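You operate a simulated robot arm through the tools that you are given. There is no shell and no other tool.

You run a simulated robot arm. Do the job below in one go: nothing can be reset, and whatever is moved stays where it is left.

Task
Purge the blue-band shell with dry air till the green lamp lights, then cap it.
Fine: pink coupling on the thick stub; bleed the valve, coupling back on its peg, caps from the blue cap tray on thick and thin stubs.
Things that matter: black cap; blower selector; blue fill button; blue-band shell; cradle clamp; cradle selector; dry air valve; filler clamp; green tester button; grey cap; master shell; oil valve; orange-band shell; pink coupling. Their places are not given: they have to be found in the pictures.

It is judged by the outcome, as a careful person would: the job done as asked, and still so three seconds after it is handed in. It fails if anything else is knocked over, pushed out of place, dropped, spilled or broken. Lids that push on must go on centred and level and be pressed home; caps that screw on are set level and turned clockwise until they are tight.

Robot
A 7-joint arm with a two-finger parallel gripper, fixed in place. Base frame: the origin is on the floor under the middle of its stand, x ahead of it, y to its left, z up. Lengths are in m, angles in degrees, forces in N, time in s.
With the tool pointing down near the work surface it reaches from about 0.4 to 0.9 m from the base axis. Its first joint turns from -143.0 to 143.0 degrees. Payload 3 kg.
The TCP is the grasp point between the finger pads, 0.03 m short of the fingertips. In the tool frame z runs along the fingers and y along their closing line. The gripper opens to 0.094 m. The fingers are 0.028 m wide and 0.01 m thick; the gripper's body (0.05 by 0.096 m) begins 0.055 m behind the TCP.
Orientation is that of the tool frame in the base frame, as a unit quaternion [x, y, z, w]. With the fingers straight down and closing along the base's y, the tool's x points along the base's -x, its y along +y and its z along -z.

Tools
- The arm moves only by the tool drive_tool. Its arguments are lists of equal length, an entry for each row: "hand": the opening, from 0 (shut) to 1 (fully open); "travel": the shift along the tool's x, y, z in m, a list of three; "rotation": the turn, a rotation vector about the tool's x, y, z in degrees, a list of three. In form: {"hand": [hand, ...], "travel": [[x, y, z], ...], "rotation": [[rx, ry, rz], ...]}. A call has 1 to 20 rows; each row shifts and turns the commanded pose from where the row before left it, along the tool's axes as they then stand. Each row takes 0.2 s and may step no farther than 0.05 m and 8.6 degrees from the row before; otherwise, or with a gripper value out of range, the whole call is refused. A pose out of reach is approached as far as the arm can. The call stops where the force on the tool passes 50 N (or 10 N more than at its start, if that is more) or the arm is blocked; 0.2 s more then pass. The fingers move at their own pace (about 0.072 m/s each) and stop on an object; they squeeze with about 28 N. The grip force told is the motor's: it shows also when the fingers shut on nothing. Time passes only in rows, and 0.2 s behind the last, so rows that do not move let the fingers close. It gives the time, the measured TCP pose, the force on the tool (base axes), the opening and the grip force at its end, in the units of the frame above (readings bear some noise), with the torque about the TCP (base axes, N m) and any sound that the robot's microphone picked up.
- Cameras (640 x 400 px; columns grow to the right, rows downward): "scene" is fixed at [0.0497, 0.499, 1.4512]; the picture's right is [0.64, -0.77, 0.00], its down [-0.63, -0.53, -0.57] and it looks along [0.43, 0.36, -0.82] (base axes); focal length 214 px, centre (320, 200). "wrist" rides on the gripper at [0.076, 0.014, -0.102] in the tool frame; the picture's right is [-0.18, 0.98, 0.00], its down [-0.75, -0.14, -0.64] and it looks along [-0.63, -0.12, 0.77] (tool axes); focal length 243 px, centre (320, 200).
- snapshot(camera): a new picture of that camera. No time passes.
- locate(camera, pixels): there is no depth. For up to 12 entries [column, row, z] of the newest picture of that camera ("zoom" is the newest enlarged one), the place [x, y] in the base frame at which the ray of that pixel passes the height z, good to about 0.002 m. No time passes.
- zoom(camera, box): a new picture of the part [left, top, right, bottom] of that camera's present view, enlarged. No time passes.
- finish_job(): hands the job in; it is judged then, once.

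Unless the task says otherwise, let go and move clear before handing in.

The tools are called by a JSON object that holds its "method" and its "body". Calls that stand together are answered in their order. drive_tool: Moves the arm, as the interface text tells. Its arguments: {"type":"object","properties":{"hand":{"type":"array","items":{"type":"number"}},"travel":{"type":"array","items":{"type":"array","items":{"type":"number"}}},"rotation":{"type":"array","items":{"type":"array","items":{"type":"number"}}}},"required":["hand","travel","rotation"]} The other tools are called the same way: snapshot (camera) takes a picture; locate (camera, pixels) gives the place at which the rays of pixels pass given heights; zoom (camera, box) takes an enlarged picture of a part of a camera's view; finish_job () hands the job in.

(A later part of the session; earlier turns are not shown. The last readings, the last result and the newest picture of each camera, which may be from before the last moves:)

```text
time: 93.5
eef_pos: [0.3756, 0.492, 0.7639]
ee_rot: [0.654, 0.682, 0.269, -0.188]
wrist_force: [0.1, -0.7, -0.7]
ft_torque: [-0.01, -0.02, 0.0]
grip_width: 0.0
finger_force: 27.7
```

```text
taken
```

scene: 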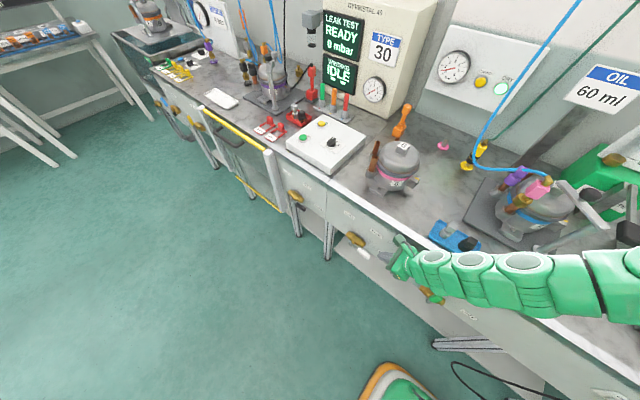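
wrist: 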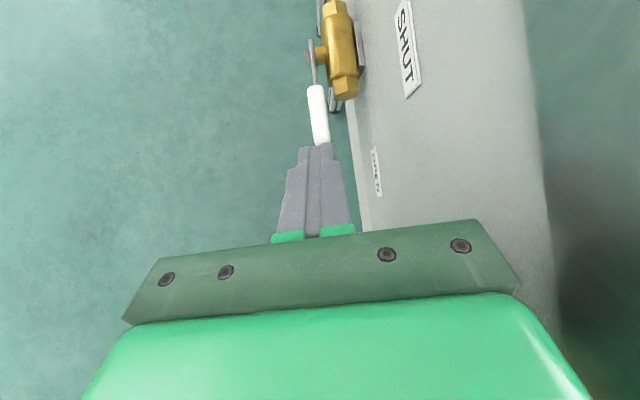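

The lean worked, and the handle is seen pointing toward −y (OPEN) in the wrist view at (318,115). I'll lower beside its free end, below it.

{"method": "drive_tool", "body": {"hand": [0, 0, 0, 0, 0, 0], "travel": [[-0.0165, -0.0022, 0.0192], [-0.0165, -0.0022, 0.0192], [-0.0165, -0.0022, 0.0192], [-0.0165, -0.0022, 0.0192], [-0.0165, -0.0022, 0.0192], [0, 0, 0]], "rotation": [[0, 0, 0], [0, 0, 0], [0, 0, 0], [0, 0, 0], [0, 0, 0], [0, 0, 0]]}}

{"method": "snapshot", "body": {"camera": "wrist"}}

{"method": "zoom", "body": {"camera": "scene", "box": [330, 200, 430, 290]}}

```text
time: 94.9
eef_pos: [0.3773, 0.4857, 0.6364]
ee_rot: [0.654, 0.682, 0.269, -0.188]
wrist_force: [0.3, 0.0, 0.5]
ft_torque: [0.02, -0.01, 0.0]
grip_width: 0.0
finger_force: 28.2
```

```text
taken
```

wrist: 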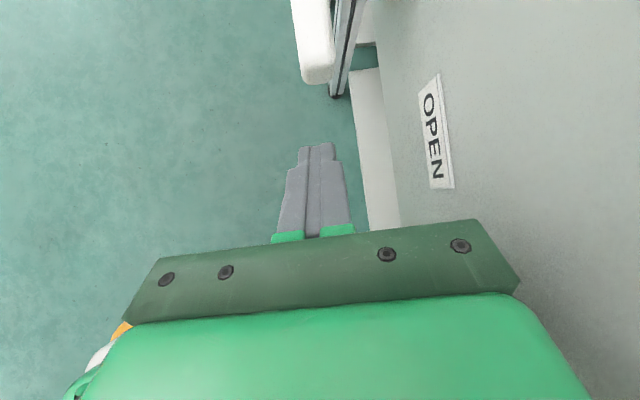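

```text
4.44 times, centred on (380, 245) of scene
```

zoom: 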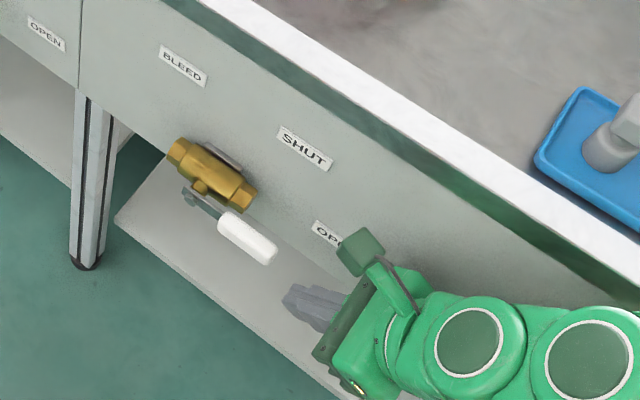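

The handle is parallel to the body (OPEN) with its end at y≈0.533, and my tips are just below and beyond it. I'll slide under and lift the end along its arc.

{"method": "drive_tool", "body": {"hand": [0, 0, 0, 0, 0], "travel": [[0.0113, 0.0002, 0.0065], [0.0112, 0.0002, 0.0064], [0.0076, 0.0015, -0.0092], [0.0148, 0.0027, -0.0171], [0, 0, 0]], "rotation": [[0, 0, 0], [0, 0, 0], [0, 0, 0], [0, 0, 0], [0, 0, 0]]}}

{"method": "zoom", "body": {"camera": "scene", "box": [330, 200, 430, 290]}}

{"method": "snapshot", "body": {"camera": "wrist"}}

```text
time: 96.1
eef_pos: [0.3812, 0.5119, 0.6749]
ee_rot: [0.654, 0.682, 0.268, -0.188]
wrist_force: [-0.4, 0.2, -0.6]
ft_torque: [-0.05, -0.01, -0.03]
grip_width: 0.0002
finger_force: 28.2
```

```text
4.44 times, centred on (380, 245) of scene
```

zoom: 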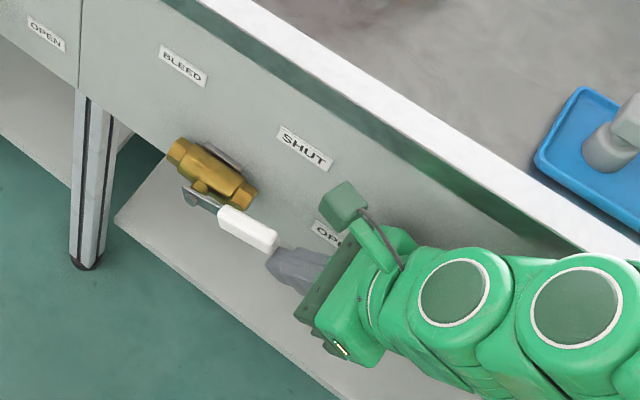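

```text
taken
```

wrist: 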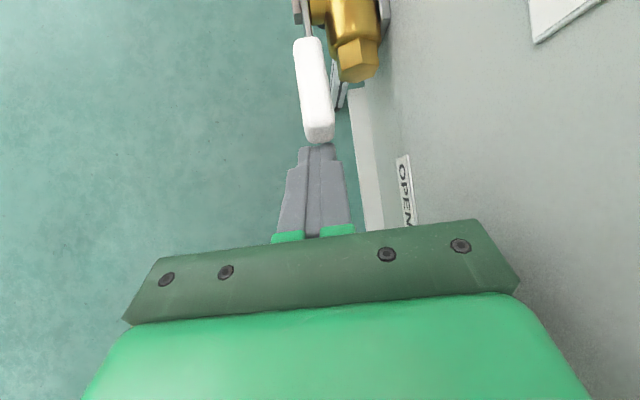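

The handle's end is riding up with the tips (now about 160°) at negligible force. I'll continue along the arc.

{"method": "drive_tool", "body": {"hand": [0, 0, 0, 0, 0], "travel": [[0.0127, 0.0017, -0.0082], [0.0126, 0.0015, -0.0058], [0.0141, 0.0014, -0.0034], [0.0144, 0.0012, -0.0011], [0, 0, 0]], "rotation": [[0, 0, 0], [0, 0, 0], [0, 0, 0], [0, 0, 0], [0, 0, 0]]}}

{"method": "zoom", "body": {"camera": "scene", "box": [330, 200, 430, 290]}}

{"method": "snapshot", "body": {"camera": "wrist"}}

```text
time: 97.3
eef_pos: [0.38, 0.5446, 0.7235]
ee_rot: [0.654, 0.682, 0.268, -0.188]
wrist_force: [0.2, -0.3, 0.7]
ft_torque: [0.01, -0.04, 0.02]
grip_width: 0.0
finger_force: 28.3
```

```text
4.44 times, centred on (380, 245) of scene
```

zoom: 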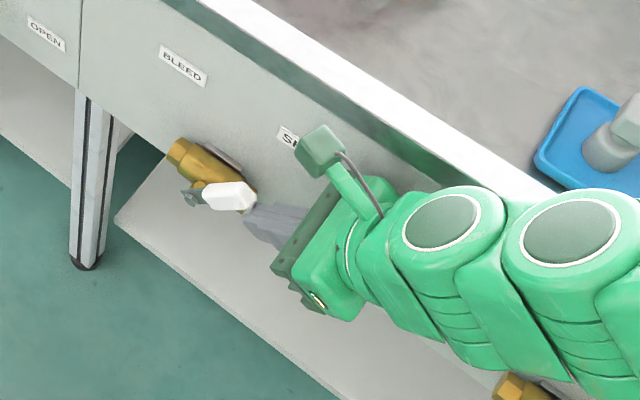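

```text
taken
```

wrist: 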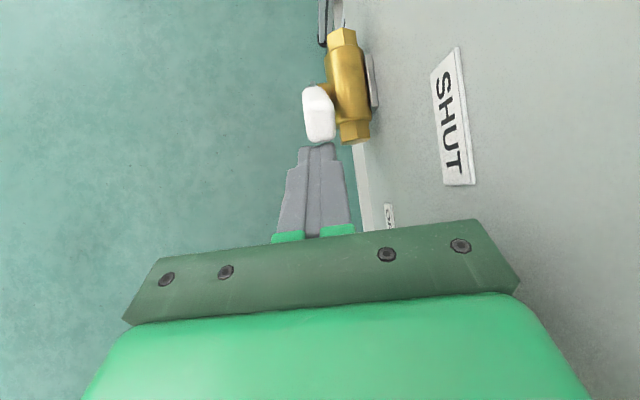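

Handle at about 120° now. I'll keep pushing it over the top toward BLEED.

{"method": "drive_tool", "body": {"hand": [0, 0, 0, 0, 0, 0], "travel": [[0.0143, 0.0008, 0.0028], [0.0143, 0.0008, 0.0028], [-0.0008, -0.0012, 0.0122], [0.0063, 0, 0.0048], [0.0063, 0, 0.0047], [0, 0, 0]], "rotation": [[0, 0, 0], [0, 0, 0], [0, 0, 0], [0, 0, 0], [0, 0, 0], [0, 0, 0]]}}

{"method": "zoom", "body": {"camera": "scene", "box": [330, 200, 430, 290]}}

{"method": "snapshot", "body": {"camera": "wrist"}}

```text
time: 98.7
eef_pos: [0.3798, 0.5925, 0.7259]
ee_rot: [0.654, 0.682, 0.268, -0.188]
wrist_force: [0.7, 0.3, 0.7]
ft_torque: [0.02, -0.01, 0.01]
grip_width: 0.0
finger_force: 27.5
```

```text
4.44 times, centred on (380, 245) of scene
```

zoom: 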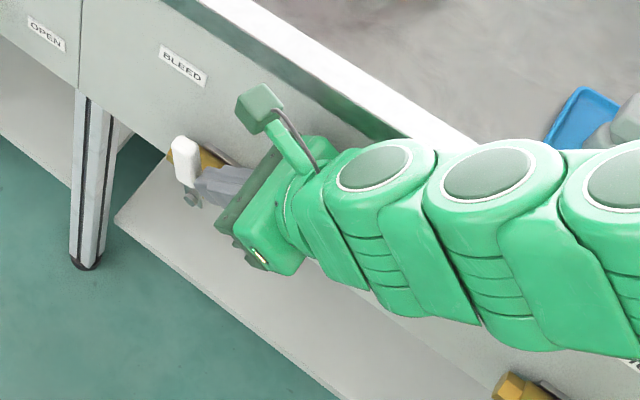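

```text
taken
```

wrist: 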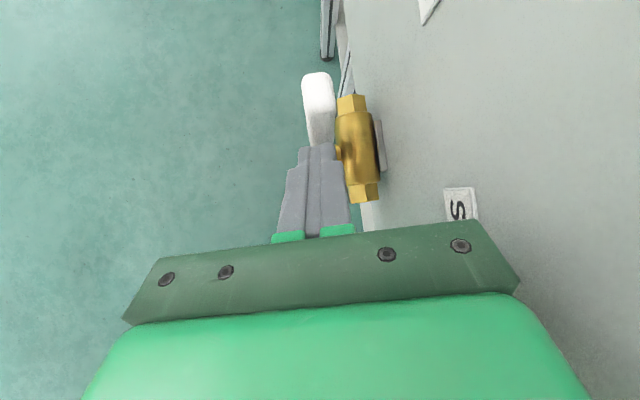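

Handle at about 75°. I'll push the last bit to the BLEED stop.

{"method": "drive_tool", "body": {"hand": [0, 0, 0, 0, 0], "travel": [[0.0051, -0.0002, 0.0062], [0.0051, -0.0002, 0.0063], [0.0016, 0, 0.0022], [0.0016, 0, 0.0022], [0, 0, 0]], "rotation": [[0, 0, 0], [0, 0, 0], [0, 0, 0], [0, 0, 0], [0, 0, 0]]}}

{"method": "zoom", "body": {"camera": "scene", "box": [330, 200, 430, 290]}}

{"method": "zoom", "body": {"camera": "scene", "box": [400, 20, 560, 120]}}

```text
time: 99.4
eef_pos: [0.3811, 0.6092, 0.7224]
ee_rot: [0.654, 0.682, 0.268, -0.19]
wrist_force: [-12.0, -37.7, 30.9]
ft_torque: [0.36, -0.04, 0.47]
grip_width: 0.0001
finger_force: 27.7
stopped in row 3: the force on the tool passed its limit at 78 N (the readings are from after the stop); the commanded pose is now the measured one
```

```text
4.44 times, centred on (380, 245) of scene
```

zoom: 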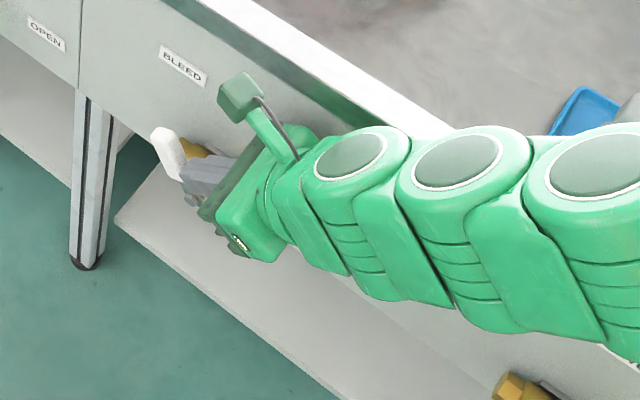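

```text
4.00 times, centred on (480, 70) of scene
```

zoom: 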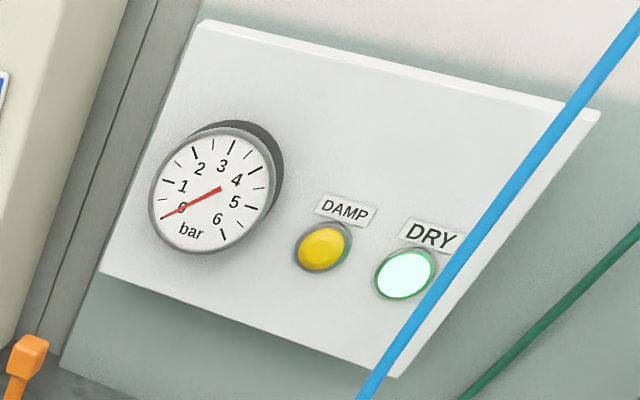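

The handle hit the BLEED stop, the gauge fell to 0, and DRY stays lit. I'll back the tips away up and to −y, straighten the lean, and confirm the handle stays at BLEED.

{"method": "drive_tool", "body": {"hand": [0, 0, 0, 0, 0, 0, 0, 0, 0], "travel": [[-0.0024, -0.0031, -0.0215], [-0.0023, -0.0032, -0.0215], [0, -0.01, -0.03], [0, -0.01, -0.03], [0, 0, 0], [0, 0, 0], [0, 0, 0], [0, 0, 0], [0, 0, 0]], "rotation": [[0, 0, 0], [0, 0, 0], [0, 0, 0], [0, 0, 0], [0, -7.4, 0], [0, -7.4, 0], [0, -7.4, 0], [0, -7.4, 0], [0, -7.4, 0]]}}

{"method": "snapshot", "body": {"camera": "wrist"}}

{"method": "snapshot", "body": {"camera": "scene"}}

```text
time: 101.6
eef_pos: [0.4163, 0.5897, 0.9067]
ee_rot: [0.813, 0.551, 0.069, -0.177]
wrist_force: [0.6, -0.1, -0.5]
ft_torque: [0.01, -0.02, -0.03]
grip_width: 0.0001
finger_force: 28.8
stopped in row 9: the arm was blocked; the commanded pose is now the measured one
```

```text
taken
```

wrist: 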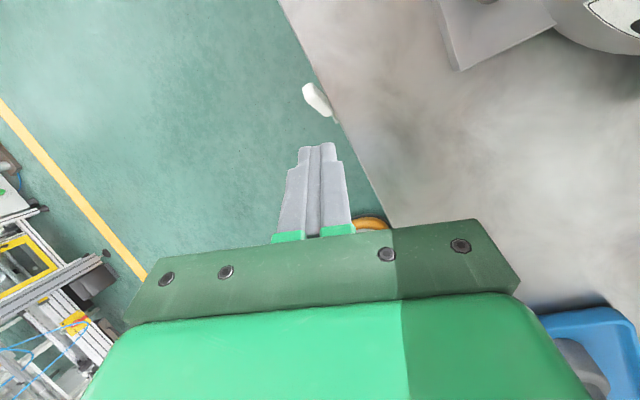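

```text
taken
```

scene: 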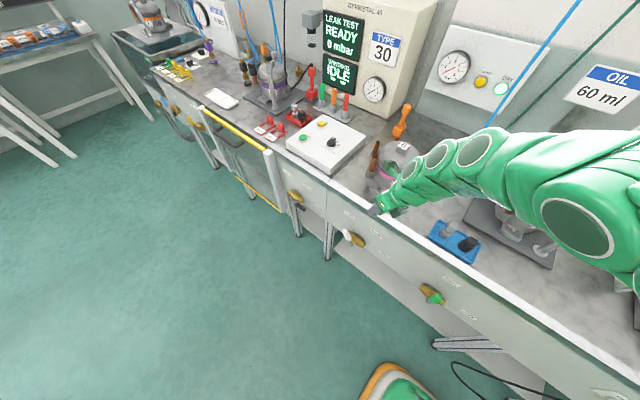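

The handle is back at BLEED (white at (350,237)), but the arm drifted up over the bench edge when straightening; nothing was touched. I'll rise first, then straighten and roll back in separate small moves.

{"method": "drive_tool", "body": {"hand": [0, 0, 0, 0, 0], "travel": [[0.0115, -0.0079, -0.0348], [0.0115, -0.0079, -0.0348], [0.0115, -0.0079, -0.0348], [0.0115, -0.0079, -0.0348], [0, 0, 0]], "rotation": [[0, 0, 0], [0, 0, 0], [0, 0, 0], [0, 0, 0], [0, 0, 0]]}}

{"method": "drive_tool", "body": {"hand": [0, 0, 0, 0], "travel": [[0, 0, 0], [0, 0, 0], [0, 0, 0], [0, 0, 0]], "rotation": [[-4.1, -6.0, 0], [-4.1, -6.0, 0], [-4.1, -6.0, 0], [0, 0, 0]]}}

{"method": "zoom", "body": {"camera": "scene", "box": [300, 100, 640, 320]}}

```text
time: 102.8
eef_pos: [0.4156, 0.5876, 1.054]
ee_rot: [0.813, 0.551, 0.069, -0.177]
wrist_force: [0.2, 0.3, 0.3]
ft_torque: [0.0, -0.05, 0.01]
grip_width: 0.0
finger_force: 28.3
```

```text
time: 103.8
eef_pos: [0.4158, 0.5886, 1.0556]
ee_rot: [0.827, 0.562, -0.001, -0.001]
wrist_force: [0.1, 1.4, -0.6]
ft_torque: [0.0, -0.04, 0.0]
grip_width: 0.0
finger_force: 27.9
```

```text
1.82 times, centred on (470, 210) of scene
```

zoom: 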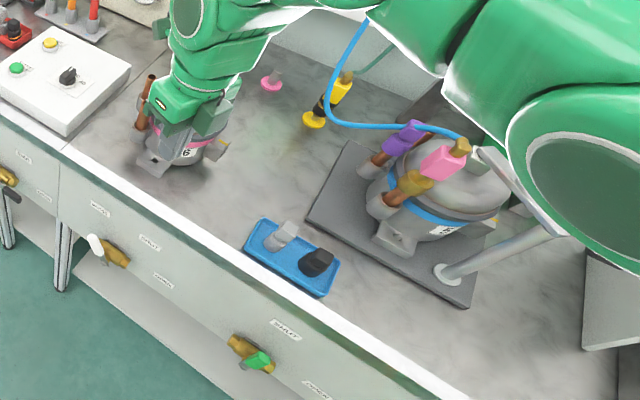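

Tool is vertical again and the valve handle reads BLEED. I'll roll back to the default side.

{"method": "drive_tool", "body": {"hand": [0, 0, 0, 0, 0, 0, 0, 0, 0, 0, 0, 0, 0, 0, 0], "travel": [[0, 0, -0.005], [0, 0, -0.005], [0, 0, -0.005], [0, 0, -0.005], [0, 0, -0.005], [0, 0, -0.005], [0, 0, -0.005], [0, 0, -0.005], [0, 0, 0], [0, 0, 0], [0, 0, 0], [0, 0, 0], [0, 0, 0], [0, 0, 0], [0, 0, 0]], "rotation": [[0, 0, -8.4], [0, 0, -8.4], [0, 0, -8.4], [0, 0, -8.4], [0, 0, -8.4], [0, 0, -8.4], [0, 0, -8.4], [0, 0, -8.4], [0, 0, -8.4], [0, 0, -8.4], [0, 0, -8.4], [0, 0, -8.4], [0, 0, -8.4], [0, 0, -8.4], [0, 0, 0]]}}

{"method": "snapshot", "body": {"camera": "wrist"}}

```text
time: 107.0
eef_pos: [0.4155, 0.5886, 1.0967]
ee_rot: [-0.052, 0.999, 0.001, -0.001]
wrist_force: [0.7, 0.4, -0.3]
ft_torque: [-0.01, 0.01, -0.03]
grip_width: 0.0
finger_force: 27.9
```

```text
taken
```

wrist: 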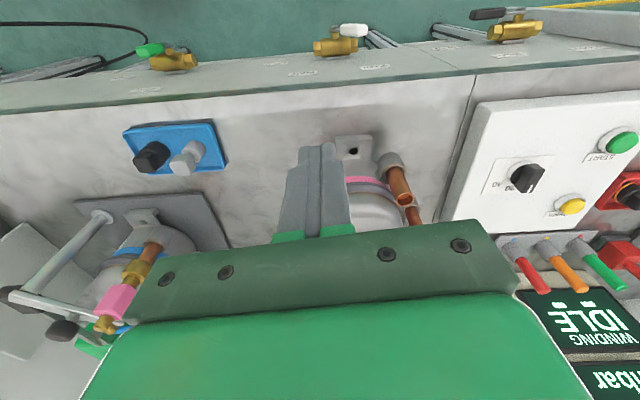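

Tool is back in its default roll (about 6° yaw). I'll move toward the −x side of the coupling at stub A, staying high.

{"method": "drive_tool", "body": {"hand": [0.6, 0.6, 0.6, 0.6, 0.6, 0.6, 0.6, 0.6, 0.6, 0.6, 0.6, 0.6], "travel": [[-0.0082, -0.0259, -0.0018], [-0.0082, -0.0259, -0.0018], [-0.0082, -0.0259, -0.0018], [-0.0082, -0.0259, -0.0018], [-0.0082, -0.0259, -0.0018], [-0.0082, -0.0259, -0.0018], [-0.0082, -0.0259, -0.0018], [-0.0082, -0.0259, -0.0018], [-0.0082, -0.0259, -0.0018], [-0.0082, -0.0259, -0.0018], [-0.0082, -0.0259, -0.0018], [-0.0082, -0.0259, -0.0018]], "rotation": [[0, 0, 0], [0, 0, 0], [0, 0, 0], [0, 0, 0], [0, 0, 0], [0, 0, 0], [0, 0, 0], [0, 0, 0], [0, 0, 0], [0, 0, 0], [0, 0, 0], [0, 0, 0]]}}

{"method": "snapshot", "body": {"camera": "wrist"}}

{"method": "snapshot", "body": {"camera": "scene"}}

```text
time: 109.6
eef_pos: [0.5489, 0.2904, 1.1198]
ee_rot: [-0.052, 0.999, 0.001, -0.001]
wrist_force: [-0.8, 0.7, -0.2]
ft_torque: [-0.01, 0.01, 0.0]
grip_width: 0.0563
finger_force: 0.1
```

```text
taken
```

wrist: 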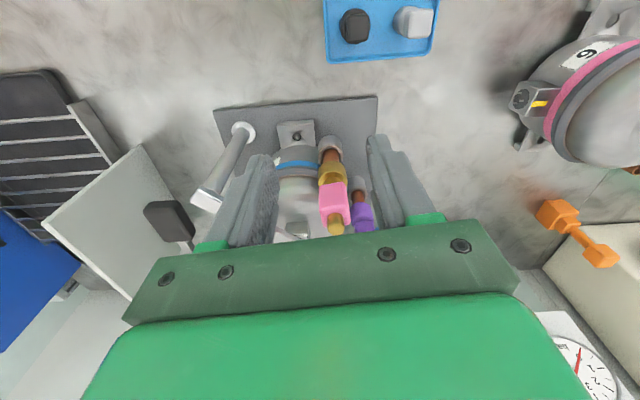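

```text
taken
```

scene: 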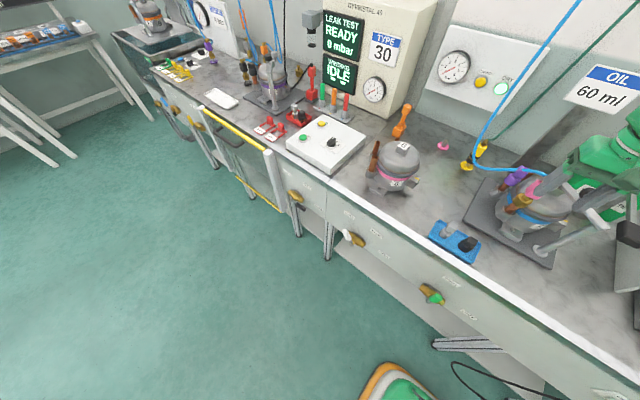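

Coupling visible at (335,200) ahead of the gripper. I'll pitch the tool up in stages, checking for drift.

{"method": "drive_tool", "body": {"hand": [0.6, 0.6, 0.6, 0.6, 0.6, 0.6], "travel": [[0, 0, 0], [0, 0, 0], [0, 0, 0], [0, 0, 0], [0, 0, 0], [0, 0, 0]], "rotation": [[0, -7, 0], [0, -7, 0], [0, -7, 0], [0, -7, 0], [0, -7, 0], [0, 0, 0]]}}

{"method": "snapshot", "body": {"camera": "wrist"}}

```text
time: 111.0
eef_pos: [0.5476, 0.2883, 1.1177]
ee_rot: [-0.049, 0.953, 0.017, 0.299]
wrist_force: [-0.2, 0.3, -0.6]
ft_torque: [0.02, -0.03, 0.01]
grip_width: 0.0564
finger_force: 0.2
```

```text
taken
```

wrist: 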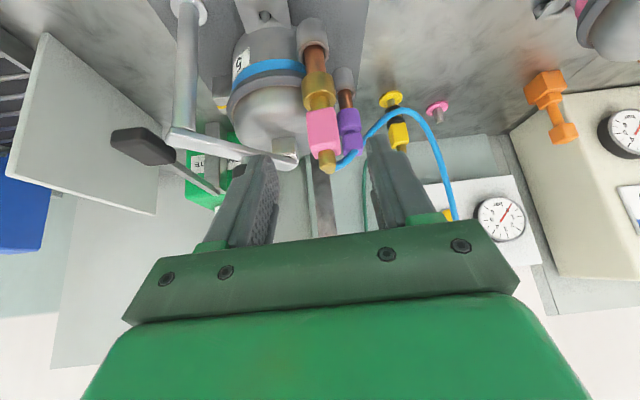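

No drift at 55° pitch, and the pink block is centred ahead at (322,130). I'll move forward and down closer, then pitch the rest of the way.

{"method": "drive_tool", "body": {"hand": [0.6, 0.6, 0.6, 0.6], "travel": [[-0.0022, 0.0001, 0.0189], [-0.0022, 0.0001, 0.0189], [-0.0022, 0.0001, 0.0189], [0, 0, 0]], "rotation": [[0, 0, 0], [0, 0, 0], [0, 0, 0], [0, 0, 0]]}}

{"method": "drive_tool", "body": {"hand": [0.6, 0.6, 0.6], "travel": [[0, 0, 0], [0, 0, 0], [0, 0, 0]], "rotation": [[0, -5, 0], [0, -5, 0], [0, 0, 0]]}}

{"method": "snapshot", "body": {"camera": "wrist"}}

```text
time: 112.0
eef_pos: [0.5848, 0.2943, 1.0756]
ee_rot: [-0.05, 0.953, 0.018, 0.299]
wrist_force: [-0.1, -0.2, -0.5]
ft_torque: [-0.01, -0.01, 0.0]
grip_width: 0.0564
finger_force: 0.0
```

```text
time: 112.8
eef_pos: [0.5834, 0.2944, 1.075]
ee_rot: [-0.048, 0.923, 0.021, 0.382]
wrist_force: [-0.2, -0.2, 0.2]
ft_torque: [0.02, -0.03, 0.03]
grip_width: 0.056
finger_force: 0.0
```

```text
taken
```

wrist: 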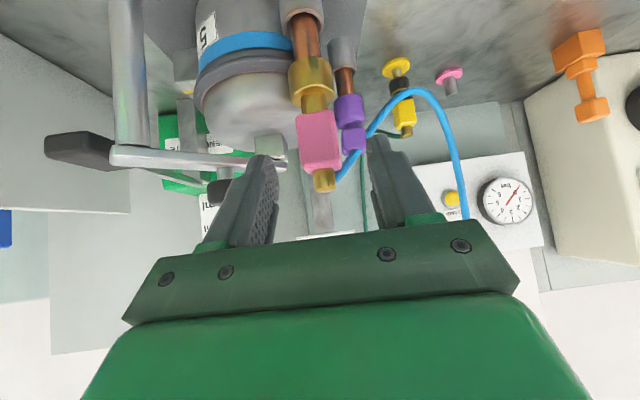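

Pitch 45° with no drift. I'll continue rotating and easing forward.

{"method": "drive_tool", "body": {"hand": [0.6, 0.6, 0.6, 0.6], "travel": [[0, 0, 0.01], [0, 0, 0.01], [0, 0, 0.005], [0, 0, 0]], "rotation": [[0, -4, 0], [0, -4, 0], [0, -4, 0], [0, 0, 0]]}}

{"method": "snapshot", "body": {"camera": "wrist"}}

```text
time: 113.8
eef_pos: [0.603, 0.2959, 1.0574]
ee_rot: [-0.046, 0.878, 0.027, 0.475]
wrist_force: [-0.1, -0.7, -0.1]
ft_torque: [0.01, -0.01, 0.0]
grip_width: 0.0562
finger_force: 0.0
```

```text
taken
```

wrist: 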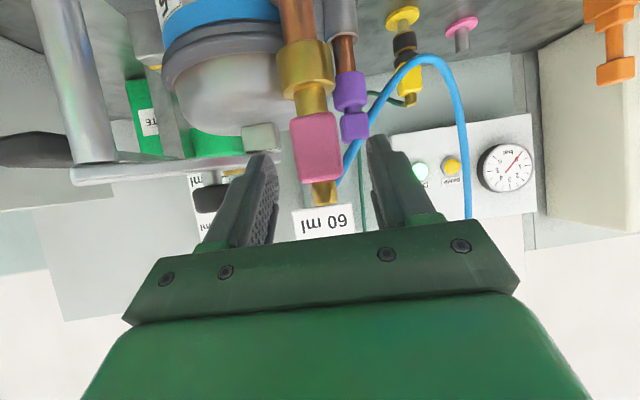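

At 33° pitch without blocking. The block is centred between the fingers; I'll move in to the grip position and close.

{"method": "drive_tool", "body": {"hand": [0.6, 0.6, 0.6, 0, 0, 0, 0], "travel": [[0.0043, -0.0003, 0.0166], [0.0042, -0.0003, 0.0165], [0, 0, 0], [0, 0, 0], [0, 0, 0], [0, 0, 0], [0, 0, 0]], "rotation": [[0, 0, 0], [0, 0, 0], [0, 0, 0], [0, 0, 0], [0, 0, 0], [0, 0, 0], [0, 0, 0]]}}

{"method": "snapshot", "body": {"camera": "wrist"}}

```text
time: 115.4
eef_pos: [0.6262, 0.2989, 1.0322]
ee_rot: [-0.044, 0.878, 0.025, 0.476]
wrist_force: [1.3, -3.0, 0.0]
ft_torque: [-0.19, -0.04, -0.03]
grip_width: 0.0319
finger_force: 28.0
```

```text
taken
```

wrist: 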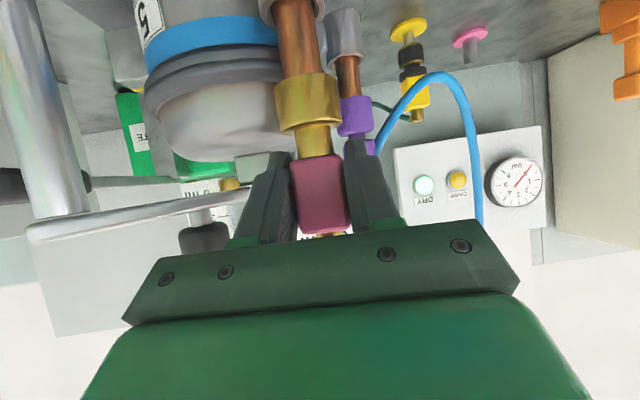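

Gripped firmly (0.0319 m, 28 N). I'll lift it straight up off the stub.

{"method": "drive_tool", "body": {"hand": [0, 0, 0, 0, 0, 0], "travel": [[-0.0084, 0, -0.0055], [-0.0084, 0, -0.0055], [-0.0126, 0, -0.0082], [-0.0126, 0, -0.0082], [-0.0168, 0, -0.0109], [0, 0, 0]], "rotation": [[0, 0, 0], [0, 0, 0], [0, 0, 0], [0, 0, 0], [0, 0, 0], [0, 0, 0]]}}

{"method": "snapshot", "body": {"camera": "wrist"}}

{"method": "zoom", "body": {"camera": "scene", "box": [470, 120, 610, 250]}}

```text
time: 116.8
eef_pos: [0.626, 0.2988, 1.1016]
ee_rot: [-0.045, 0.878, 0.026, 0.476]
wrist_force: [0.8, -0.7, -0.2]
ft_torque: [0.0, 0.0, 0.01]
grip_width: 0.0317
finger_force: 28.0
```

```text
taken
```

wrist: 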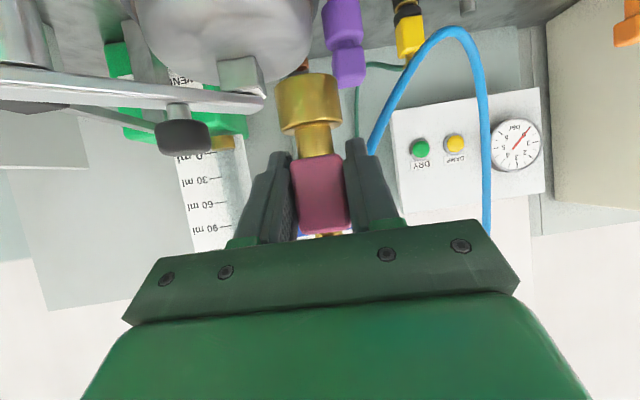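

```text
3.08 times, centred on (540, 185) of scene
```

zoom: 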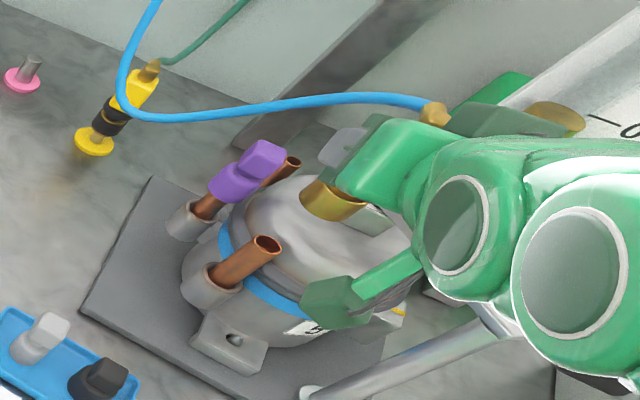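

The coupling is clear of stub A. I'll carry it back along the same route I brought it, in small steps.

{"method": "drive_tool", "body": {"hand": [0, 0, 0, 0, 0, 0, 0, 0, 0, 0, 0], "travel": [[-0.0071, 0.0157, 0.0072], [-0.0071, 0.0157, 0.0072], [-0.0071, 0.0157, 0.0072], [-0.004, 0.0163, 0.008], [-0.004, 0.0163, 0.008], [-0.004, 0.0163, 0.008], [-0.004, 0.0163, 0.008], [-0.004, 0.0163, 0.008], [-0.004, 0.0163, 0.008], [-0.004, 0.0163, 0.008], [0, 0, 0]], "rotation": [[0, 0, 0], [0, 0, 0], [0, 0, 0], [0, 0, 0], [0, 0, 0], [0, 0, 0], [0, 0, 0], [0, 0, 0], [0, 0, 0], [0, 0, 0], [0, 0, 0]]}}

{"method": "snapshot", "body": {"camera": "wrist"}}

{"method": "snapshot", "body": {"camera": "scene"}}

```text
time: 119.2
eef_pos: [0.7001, 0.4673, 1.1023]
ee_rot: [-0.045, 0.878, 0.026, 0.475]
wrist_force: [-0.2, -0.5, -0.9]
ft_torque: [-0.01, -0.01, -0.02]
grip_width: 0.032
finger_force: 27.6
```

```text
taken
```

wrist: 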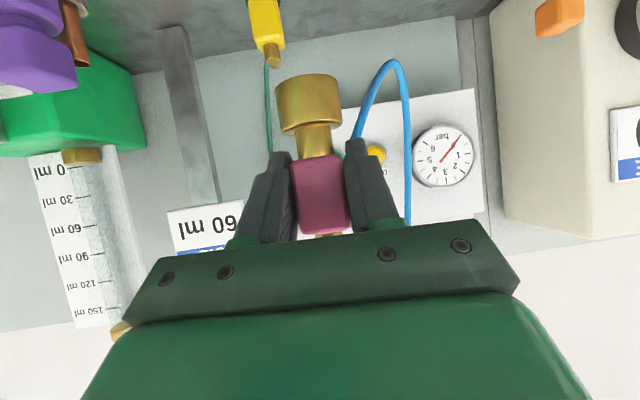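

```text
taken
```

scene: 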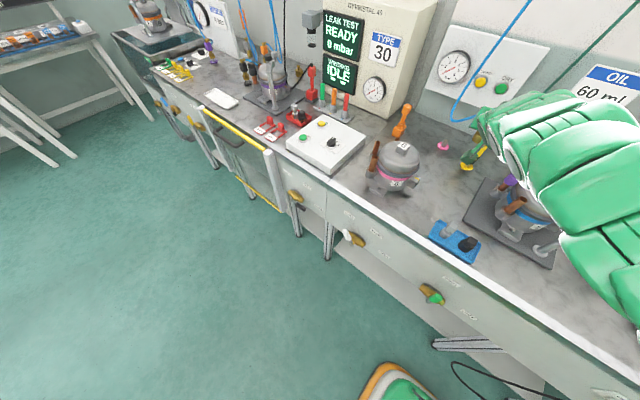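

I'm at the waypoint with the coupling upright. I'll go to a hover above the pink peg, in two checked halves.

{"method": "drive_tool", "body": {"hand": [0, 0, 0, 0, 0, 0, 0], "travel": [[-0.0017, 0.0051, 0.0168], [-0.0017, 0.0051, 0.0168], [-0.0017, 0.0051, 0.0168], [-0.0017, 0.0051, 0.0168], [-0.0017, 0.0051, 0.0168], [-0.0017, 0.0051, 0.0168], [0, 0, 0]], "rotation": [[0, 0, 0], [0, 0, 0], [0, 0, 0], [0, 0, 0], [0, 0, 0], [0, 0, 0], [0, 0, 0]]}}

{"method": "snapshot", "body": {"camera": "wrist"}}

```text
time: 120.8
eef_pos: [0.786, 0.506, 1.0551]
ee_rot: [-0.046, 0.878, 0.026, 0.475]
wrist_force: [0.8, 0.5, -1.2]
ft_torque: [-0.01, 0.03, 0.02]
grip_width: 0.0319
finger_force: 27.6
```

```text
taken
```

wrist: 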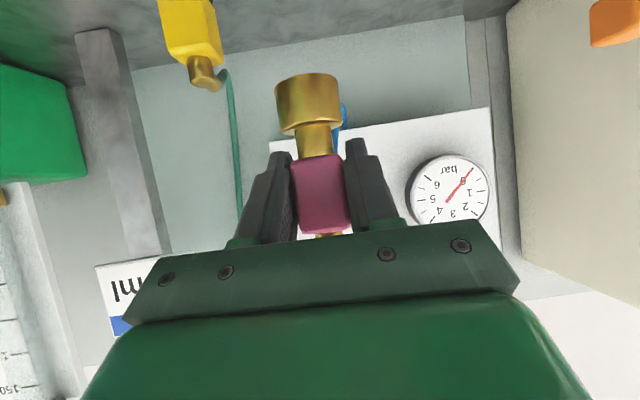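

Tracking is accurate (0.786, 0.506, 1.055). I'll do the second half to hover above the peg.

{"method": "drive_tool", "body": {"hand": [0, 0, 0, 0, 0, 0, 0], "travel": [[-0.0017, 0.0051, 0.0168], [-0.0017, 0.0051, 0.0168], [-0.0017, 0.0051, 0.0168], [-0.0017, 0.0051, 0.0168], [-0.0017, 0.0051, 0.0168], [-0.0017, 0.0051, 0.0168], [0, 0, 0]], "rotation": [[0, 0, 0], [0, 0, 0], [0, 0, 0], [0, 0, 0], [0, 0, 0], [0, 0, 0], [0, 0, 0]]}}

{"method": "snapshot", "body": {"camera": "wrist"}}

{"method": "zoom", "body": {"camera": "scene", "box": [420, 90, 490, 160]}}

```text
time: 122.4
eef_pos: [0.8727, 0.5471, 1.0099]
ee_rot: [-0.045, 0.878, 0.025, 0.476]
wrist_force: [-0.1, -0.5, -0.6]
ft_torque: [0.0, 0.0, -0.02]
grip_width: 0.0318
finger_force: 28.1
```

```text
taken
```

wrist: 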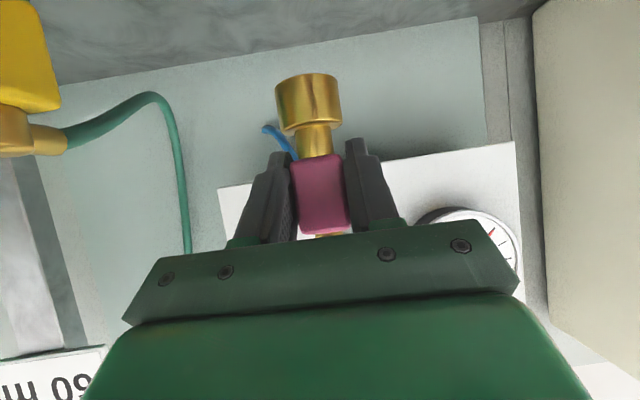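

```text
5.71 times, centred on (455, 125) of scene
```

zoom: 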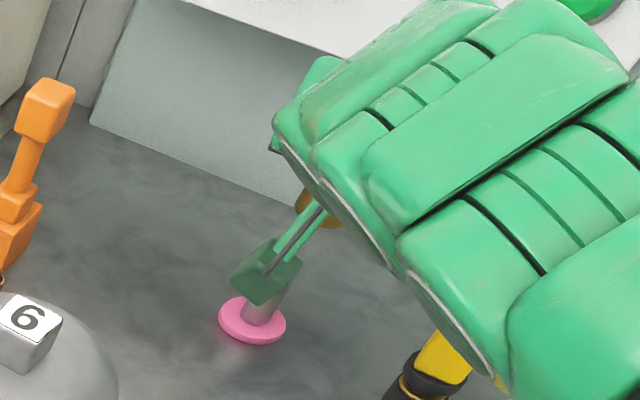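

Hovering over the peg. I'll lower 3 cm to bring the peg into the wrist view and check alignment.

{"method": "drive_tool", "body": {"hand": [0, 0, 0], "travel": [[0.0126, 0, 0.0082], [0.0126, 0, 0.0082], [0, 0, 0]], "rotation": [[0, 0, 0], [0, 0, 0], [0, 0, 0]]}}

{"method": "zoom", "body": {"camera": "wrist", "box": [250, 0, 370, 140]}}

{"method": "zoom", "body": {"camera": "scene", "box": [430, 110, 480, 155]}}

```text
time: 123.2
eef_pos: [0.873, 0.545, 0.9799]
ee_rot: [-0.046, 0.878, 0.026, 0.475]
wrist_force: [-0.5, 0.5, -0.9]
ft_torque: [0.01, 0.01, -0.01]
grip_width: 0.0315
finger_force: 27.7
```

```text
2.86 times, centred on (310, 70) of wrist
```

zoom: 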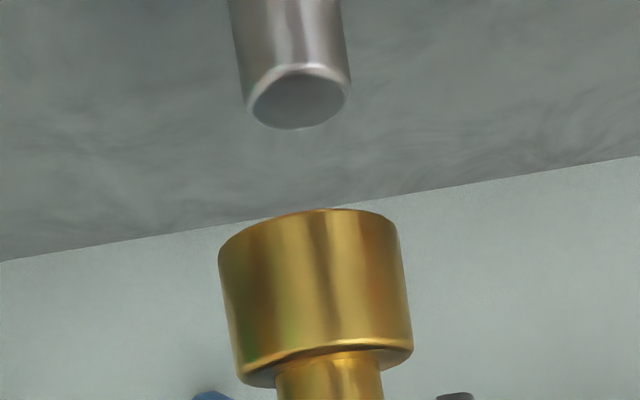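

```text
8.89 times, centred on (455, 132) of scene
```

zoom: 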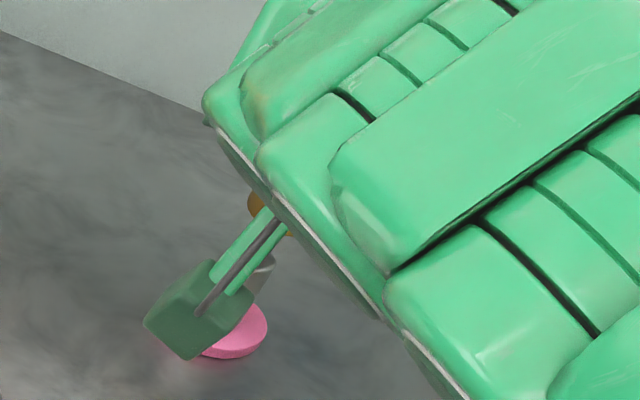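

The peg top at zoom (299,97) shows the socket is about 2 mm short in +y (matching the TCP reading 0.545 vs 0.547). I'll correct that and lower another 15 mm.

{"method": "drive_tool", "body": {"hand": [0, 0, 0, 0], "travel": [[0, 0.0022, 0.0002], [0.0063, 0, 0.0041], [0.0063, 0, 0.0041], [0, 0, 0]], "rotation": [[0, 0, 0], [0, 0, 0], [0, 0, 0], [0, 0, 0]]}}

{"method": "zoom", "body": {"camera": "wrist", "box": [250, 0, 370, 140]}}

```text
time: 124.2
eef_pos: [0.8723, 0.5482, 0.9632]
ee_rot: [-0.045, 0.878, 0.026, 0.476]
wrist_force: [0.1, -0.2, -1.1]
ft_torque: [0.01, 0.02, -0.01]
grip_width: 0.0319
finger_force: 27.7
```

```text
2.86 times, centred on (310, 70) of wrist
```

zoom: 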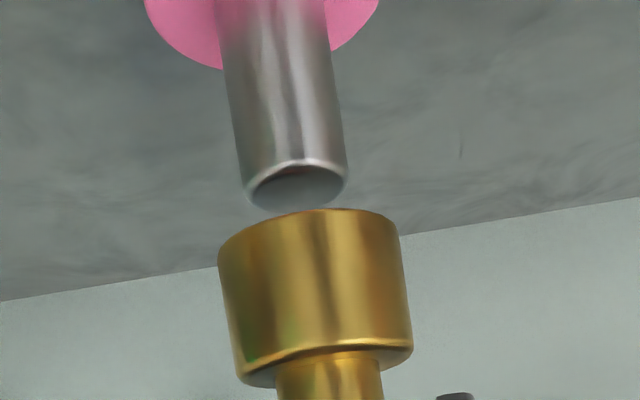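

Lateral alignment is now within about 0.6 mm and the remaining gap is about 10 mm. I'll trim y slightly, lower 7 mm and compare the rims.

{"method": "drive_tool", "body": {"hand": [0, 0, 0], "travel": [[0.0029, -0.0006, 0.0019], [0.0029, 0, 0.0019], [0, 0, 0]], "rotation": [[0, 0, 0], [0, 0, 0], [0, 0, 0]]}}

{"method": "zoom", "body": {"camera": "wrist", "box": [250, 0, 370, 140]}}

{"method": "zoom", "body": {"camera": "scene", "box": [430, 110, 480, 155]}}

```text
time: 125.0
eef_pos: [0.8727, 0.5496, 0.9582]
ee_rot: [-0.045, 0.878, 0.025, 0.475]
wrist_force: [-0.1, 0.6, -1.8]
ft_torque: [0.02, 0.03, -0.01]
grip_width: 0.0318
finger_force: 28.1
```

```text
2.86 times, centred on (310, 70) of wrist
```

zoom: 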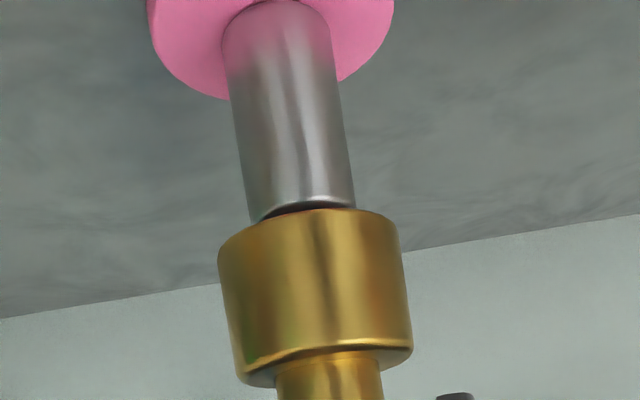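

```text
8.89 times, centred on (455, 132) of scene
```

zoom: 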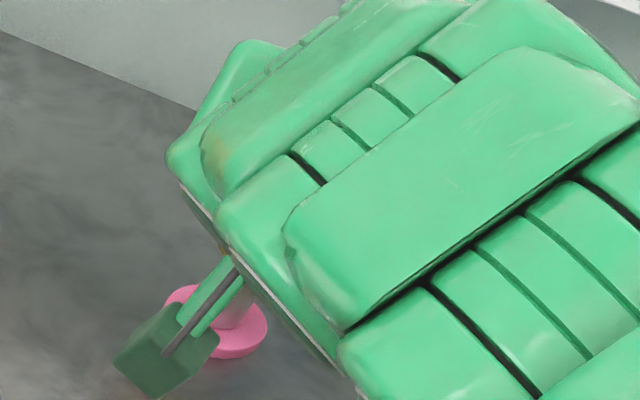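

The rims nearly coincide with just a dark sliver visible, like the successful alignment on the stub. I'll trim y by 0.8 mm and lower gently.

{"method": "drive_tool", "body": {"hand": [0, 0, 0, 0], "travel": [[0.0017, -0.0008, 0.0011], [0.0017, 0, 0.0011], [0.0017, 0, 0.0011], [0, 0, 0]], "rotation": [[0, 0, 0], [0, 0, 0], [0, 0, 0], [0, 0, 0]]}}

{"method": "zoom", "body": {"camera": "wrist", "box": [250, 0, 370, 140]}}

```text
time: 126.0
eef_pos: [0.8732, 0.5486, 0.9523]
ee_rot: [-0.045, 0.878, 0.026, 0.476]
wrist_force: [0.2, 0.9, -1.3]
ft_torque: [-0.01, 0.0, 0.0]
grip_width: 0.0317
finger_force: 28.0
```

```text
2.86 times, centred on (310, 70) of wrist
```

zoom: 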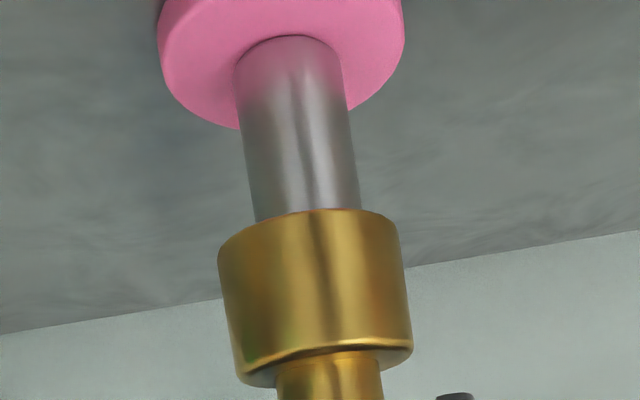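

No force and the peg is entering the socket. I'll continue down until it seats.

{"method": "drive_tool", "body": {"hand": [0, 0, 0, 0, 0], "travel": [[0.0017, 0, 0.0011], [0.0017, 0, 0.0011], [0.0017, 0, 0.0011], [0.0017, 0, 0.0011], [0, 0, 0]], "rotation": [[0, 0, 0], [0, 0, 0], [0, 0, 0], [0, 0, 0], [0, 0, 0]]}}

{"method": "zoom", "body": {"camera": "wrist", "box": [250, 0, 370, 140]}}

```text
time: 127.2
eef_pos: [0.8735, 0.5492, 0.9427]
ee_rot: [-0.045, 0.878, 0.026, 0.476]
wrist_force: [0.0, 0.1, -0.1]
ft_torque: [0.04, 0.03, 0.0]
grip_width: 0.0318
finger_force: 27.9
```

```text
2.86 times, centred on (310, 70) of wrist
```

zoom: 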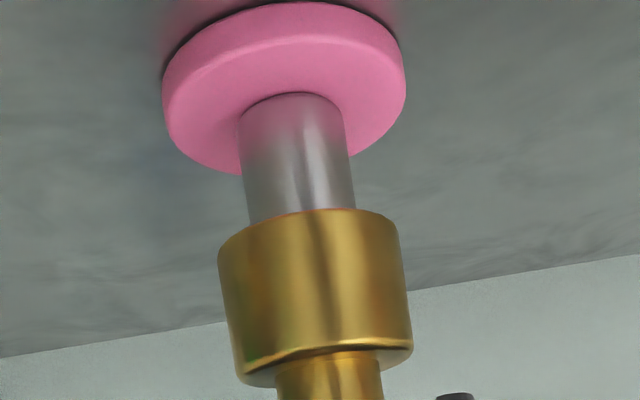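

Still sliding freely over the peg. I'll continue until I feel it bottom.

{"method": "drive_tool", "body": {"hand": [0, 0, 0, 0, 0, 0], "travel": [[0.0017, 0, 0.0011], [0.0017, 0, 0.0011], [0.0017, 0, 0.0011], [0.0017, 0, 0.0011], [0.0013, 0, 0.0008], [0, 0, 0]], "rotation": [[0, 0, 0], [0, 0, 0], [0, 0, 0], [0, 0, 0], [0, 0, 0], [0, 0, 0]]}}

{"method": "zoom", "body": {"camera": "wrist", "box": [250, 0, 370, 140]}}

```text
time: 128.6
eef_pos: [0.8733, 0.5492, 0.9363]
ee_rot: [-0.045, 0.878, 0.026, 0.476]
wrist_force: [1.7, 1.8, 24.3]
ft_torque: [0.01, -0.11, 0.0]
grip_width: 0.0323
finger_force: 27.9
```

```text
2.86 times, centred on (310, 70) of wrist
```

zoom: 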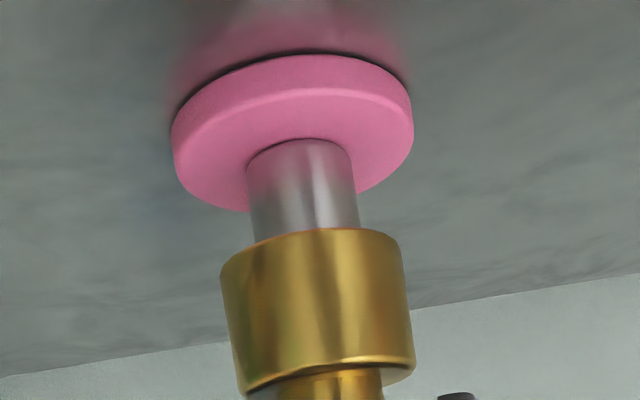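

Seated on the peg (24 N, flange gap as at the start). I'll ease off, open the fingers and withdraw slowly along the tool axis.

{"method": "drive_tool", "body": {"hand": [0, 0.6, 0.6, 0.6, 0.6, 0.6, 0.6, 0.6], "travel": [[-0.0008, 0, -0.0005], [0, 0, 0], [0, 0, 0], [0, 0, 0], [0, 0, -0.015], [0, 0, -0.015], [0, 0, -0.015], [0, 0, -0.015]], "rotation": [[0, 0, 0], [0, 0, 0], [0, 0, 0], [0, 0, 0], [0, 0, 0], [0, 0, 0], [0, 0, 0], [0, 0, 0]]}}

{"method": "snapshot", "body": {"camera": "wrist"}}

```text
time: 130.4
eef_pos: [0.8218, 0.5419, 0.968]
ee_rot: [-0.045, 0.878, 0.024, 0.476]
wrist_force: [0.1, -0.3, 0.5]
ft_torque: [-0.01, -0.02, 0.02]
grip_width: 0.0565
finger_force: 0.1
```

```text
taken
```

wrist: 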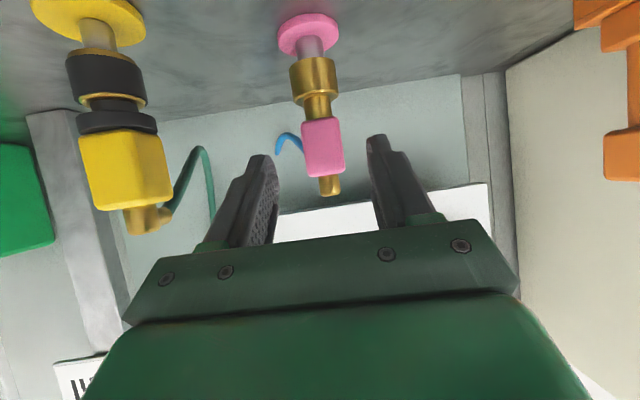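

The pink coupling stands on its peg as at the start. I'll keep withdrawing in small steps, easing slightly to −y.

{"method": "drive_tool", "body": {"hand": [0.6, 0.6, 0.6, 0.6], "travel": [[0, -0.004, -0.015], [0, -0.004, -0.015], [0, -0.004, -0.015], [0, -0.004, -0.015]], "rotation": [[0, 0, 0], [0, 0, 0], [0, 0, 0], [0, 0, 0]]}}

{"method": "drive_tool", "body": {"hand": [0.6, 0.6, 0.6, 0.6], "travel": [[0, -0.006, -0.015], [0, -0.006, -0.015], [0, -0.006, -0.015], [0, -0.006, -0.015]], "rotation": [[0, 0, 0], [0, 0, 0], [0, 0, 0], [0, 0, 0]]}}

{"method": "snapshot", "body": {"camera": "scene"}}

```text
time: 131.4
eef_pos: [0.7737, 0.5217, 1.0001]
ee_rot: [-0.045, 0.878, 0.026, 0.475]
wrist_force: [0.8, -0.1, -0.8]
ft_torque: [0.04, -0.02, 0.03]
grip_width: 0.0564
finger_force: 0.0
```

```text
time: 132.4
eef_pos: [0.7285, 0.4932, 1.0341]
ee_rot: [-0.044, 0.878, 0.026, 0.476]
wrist_force: [-0.5, 0.1, 1.1]
ft_torque: [-0.02, 0.01, 0.03]
grip_width: 0.0563
finger_force: 0.0
```

```text
taken
```

scene: 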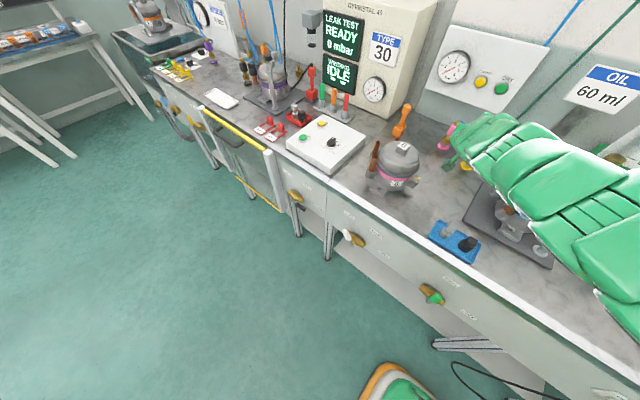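

Tracking stays good. I'll rise to z≈1.10 at the known waypoint, then pitch down to vertical while easing back.

{"method": "drive_tool", "body": {"hand": [0.6, 0.6, 0.6, 0.6, 0.6], "travel": [[-0.0077, -0.004, -0.0124], [-0.0077, -0.004, -0.0124], [-0.0077, -0.004, -0.0124], [-0.0077, -0.004, -0.0124], [-0.0077, -0.004, -0.0124]], "rotation": [[0, 0, 0], [0, 0, 0], [0, 0, 0], [0, 0, 0], [0, 0, 0]]}}

{"method": "drive_tool", "body": {"hand": [0.6, 0.6, 0.6, 0.6], "travel": [[0.0077, 0, -0.0092], [0.0088, 0, -0.0082], [0.0097, 0, -0.0071], [0.0104, 0, -0.0058]], "rotation": [[0, 7, 0], [0, 7, 0], [0, 7, 0], [0, 7, 0]]}}

{"method": "drive_tool", "body": {"hand": [0.6, 0.6, 0.6, 0.6, 0.6], "travel": [[0.0112, 0, -0.0044], [0.0116, 0, -0.0031], [0.0119, 0, -0.0017], [0.012, 0, 0], [0, 0, 0]], "rotation": [[0, 7, 0], [0, 7, 0], [0, 7, 0], [0, 7, 0], [0, 0, 0]]}}

{"method": "snapshot", "body": {"camera": "wrist"}}

{"method": "snapshot", "body": {"camera": "scene"}}

```text
time: 133.6
eef_pos: [0.699, 0.4709, 1.0982]
ee_rot: [-0.046, 0.878, 0.027, 0.475]
wrist_force: [0.0, 0.4, -0.4]
ft_torque: [0.01, 0.0, 0.0]
grip_width: 0.0564
finger_force: 0.1
```

```text
time: 134.6
eef_pos: [0.6497, 0.4641, 1.0912]
ee_rot: [-0.05, 0.968, 0.013, 0.247]
wrist_force: [0.2, -0.9, 1.3]
ft_torque: [0.01, -0.02, 0.0]
grip_width: 0.0564
finger_force: 0.1
```

```text
time: 135.8
eef_pos: [0.6028, 0.4602, 1.0872]
ee_rot: [-0.052, 0.999, 0.001, 0.006]
wrist_force: [0.4, 0.5, 0.5]
ft_torque: [0.02, -0.03, 0.01]
grip_width: 0.0564
finger_force: 0.1
```

```text
taken
```

wrist: 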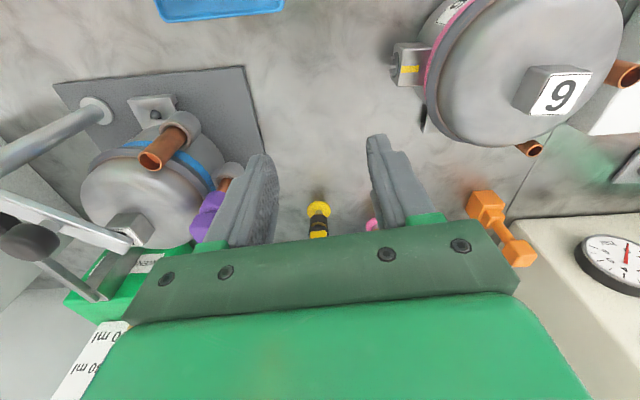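

```text
taken
```

scene: 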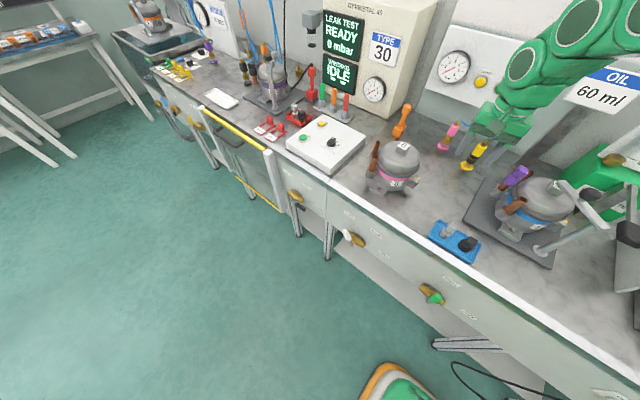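

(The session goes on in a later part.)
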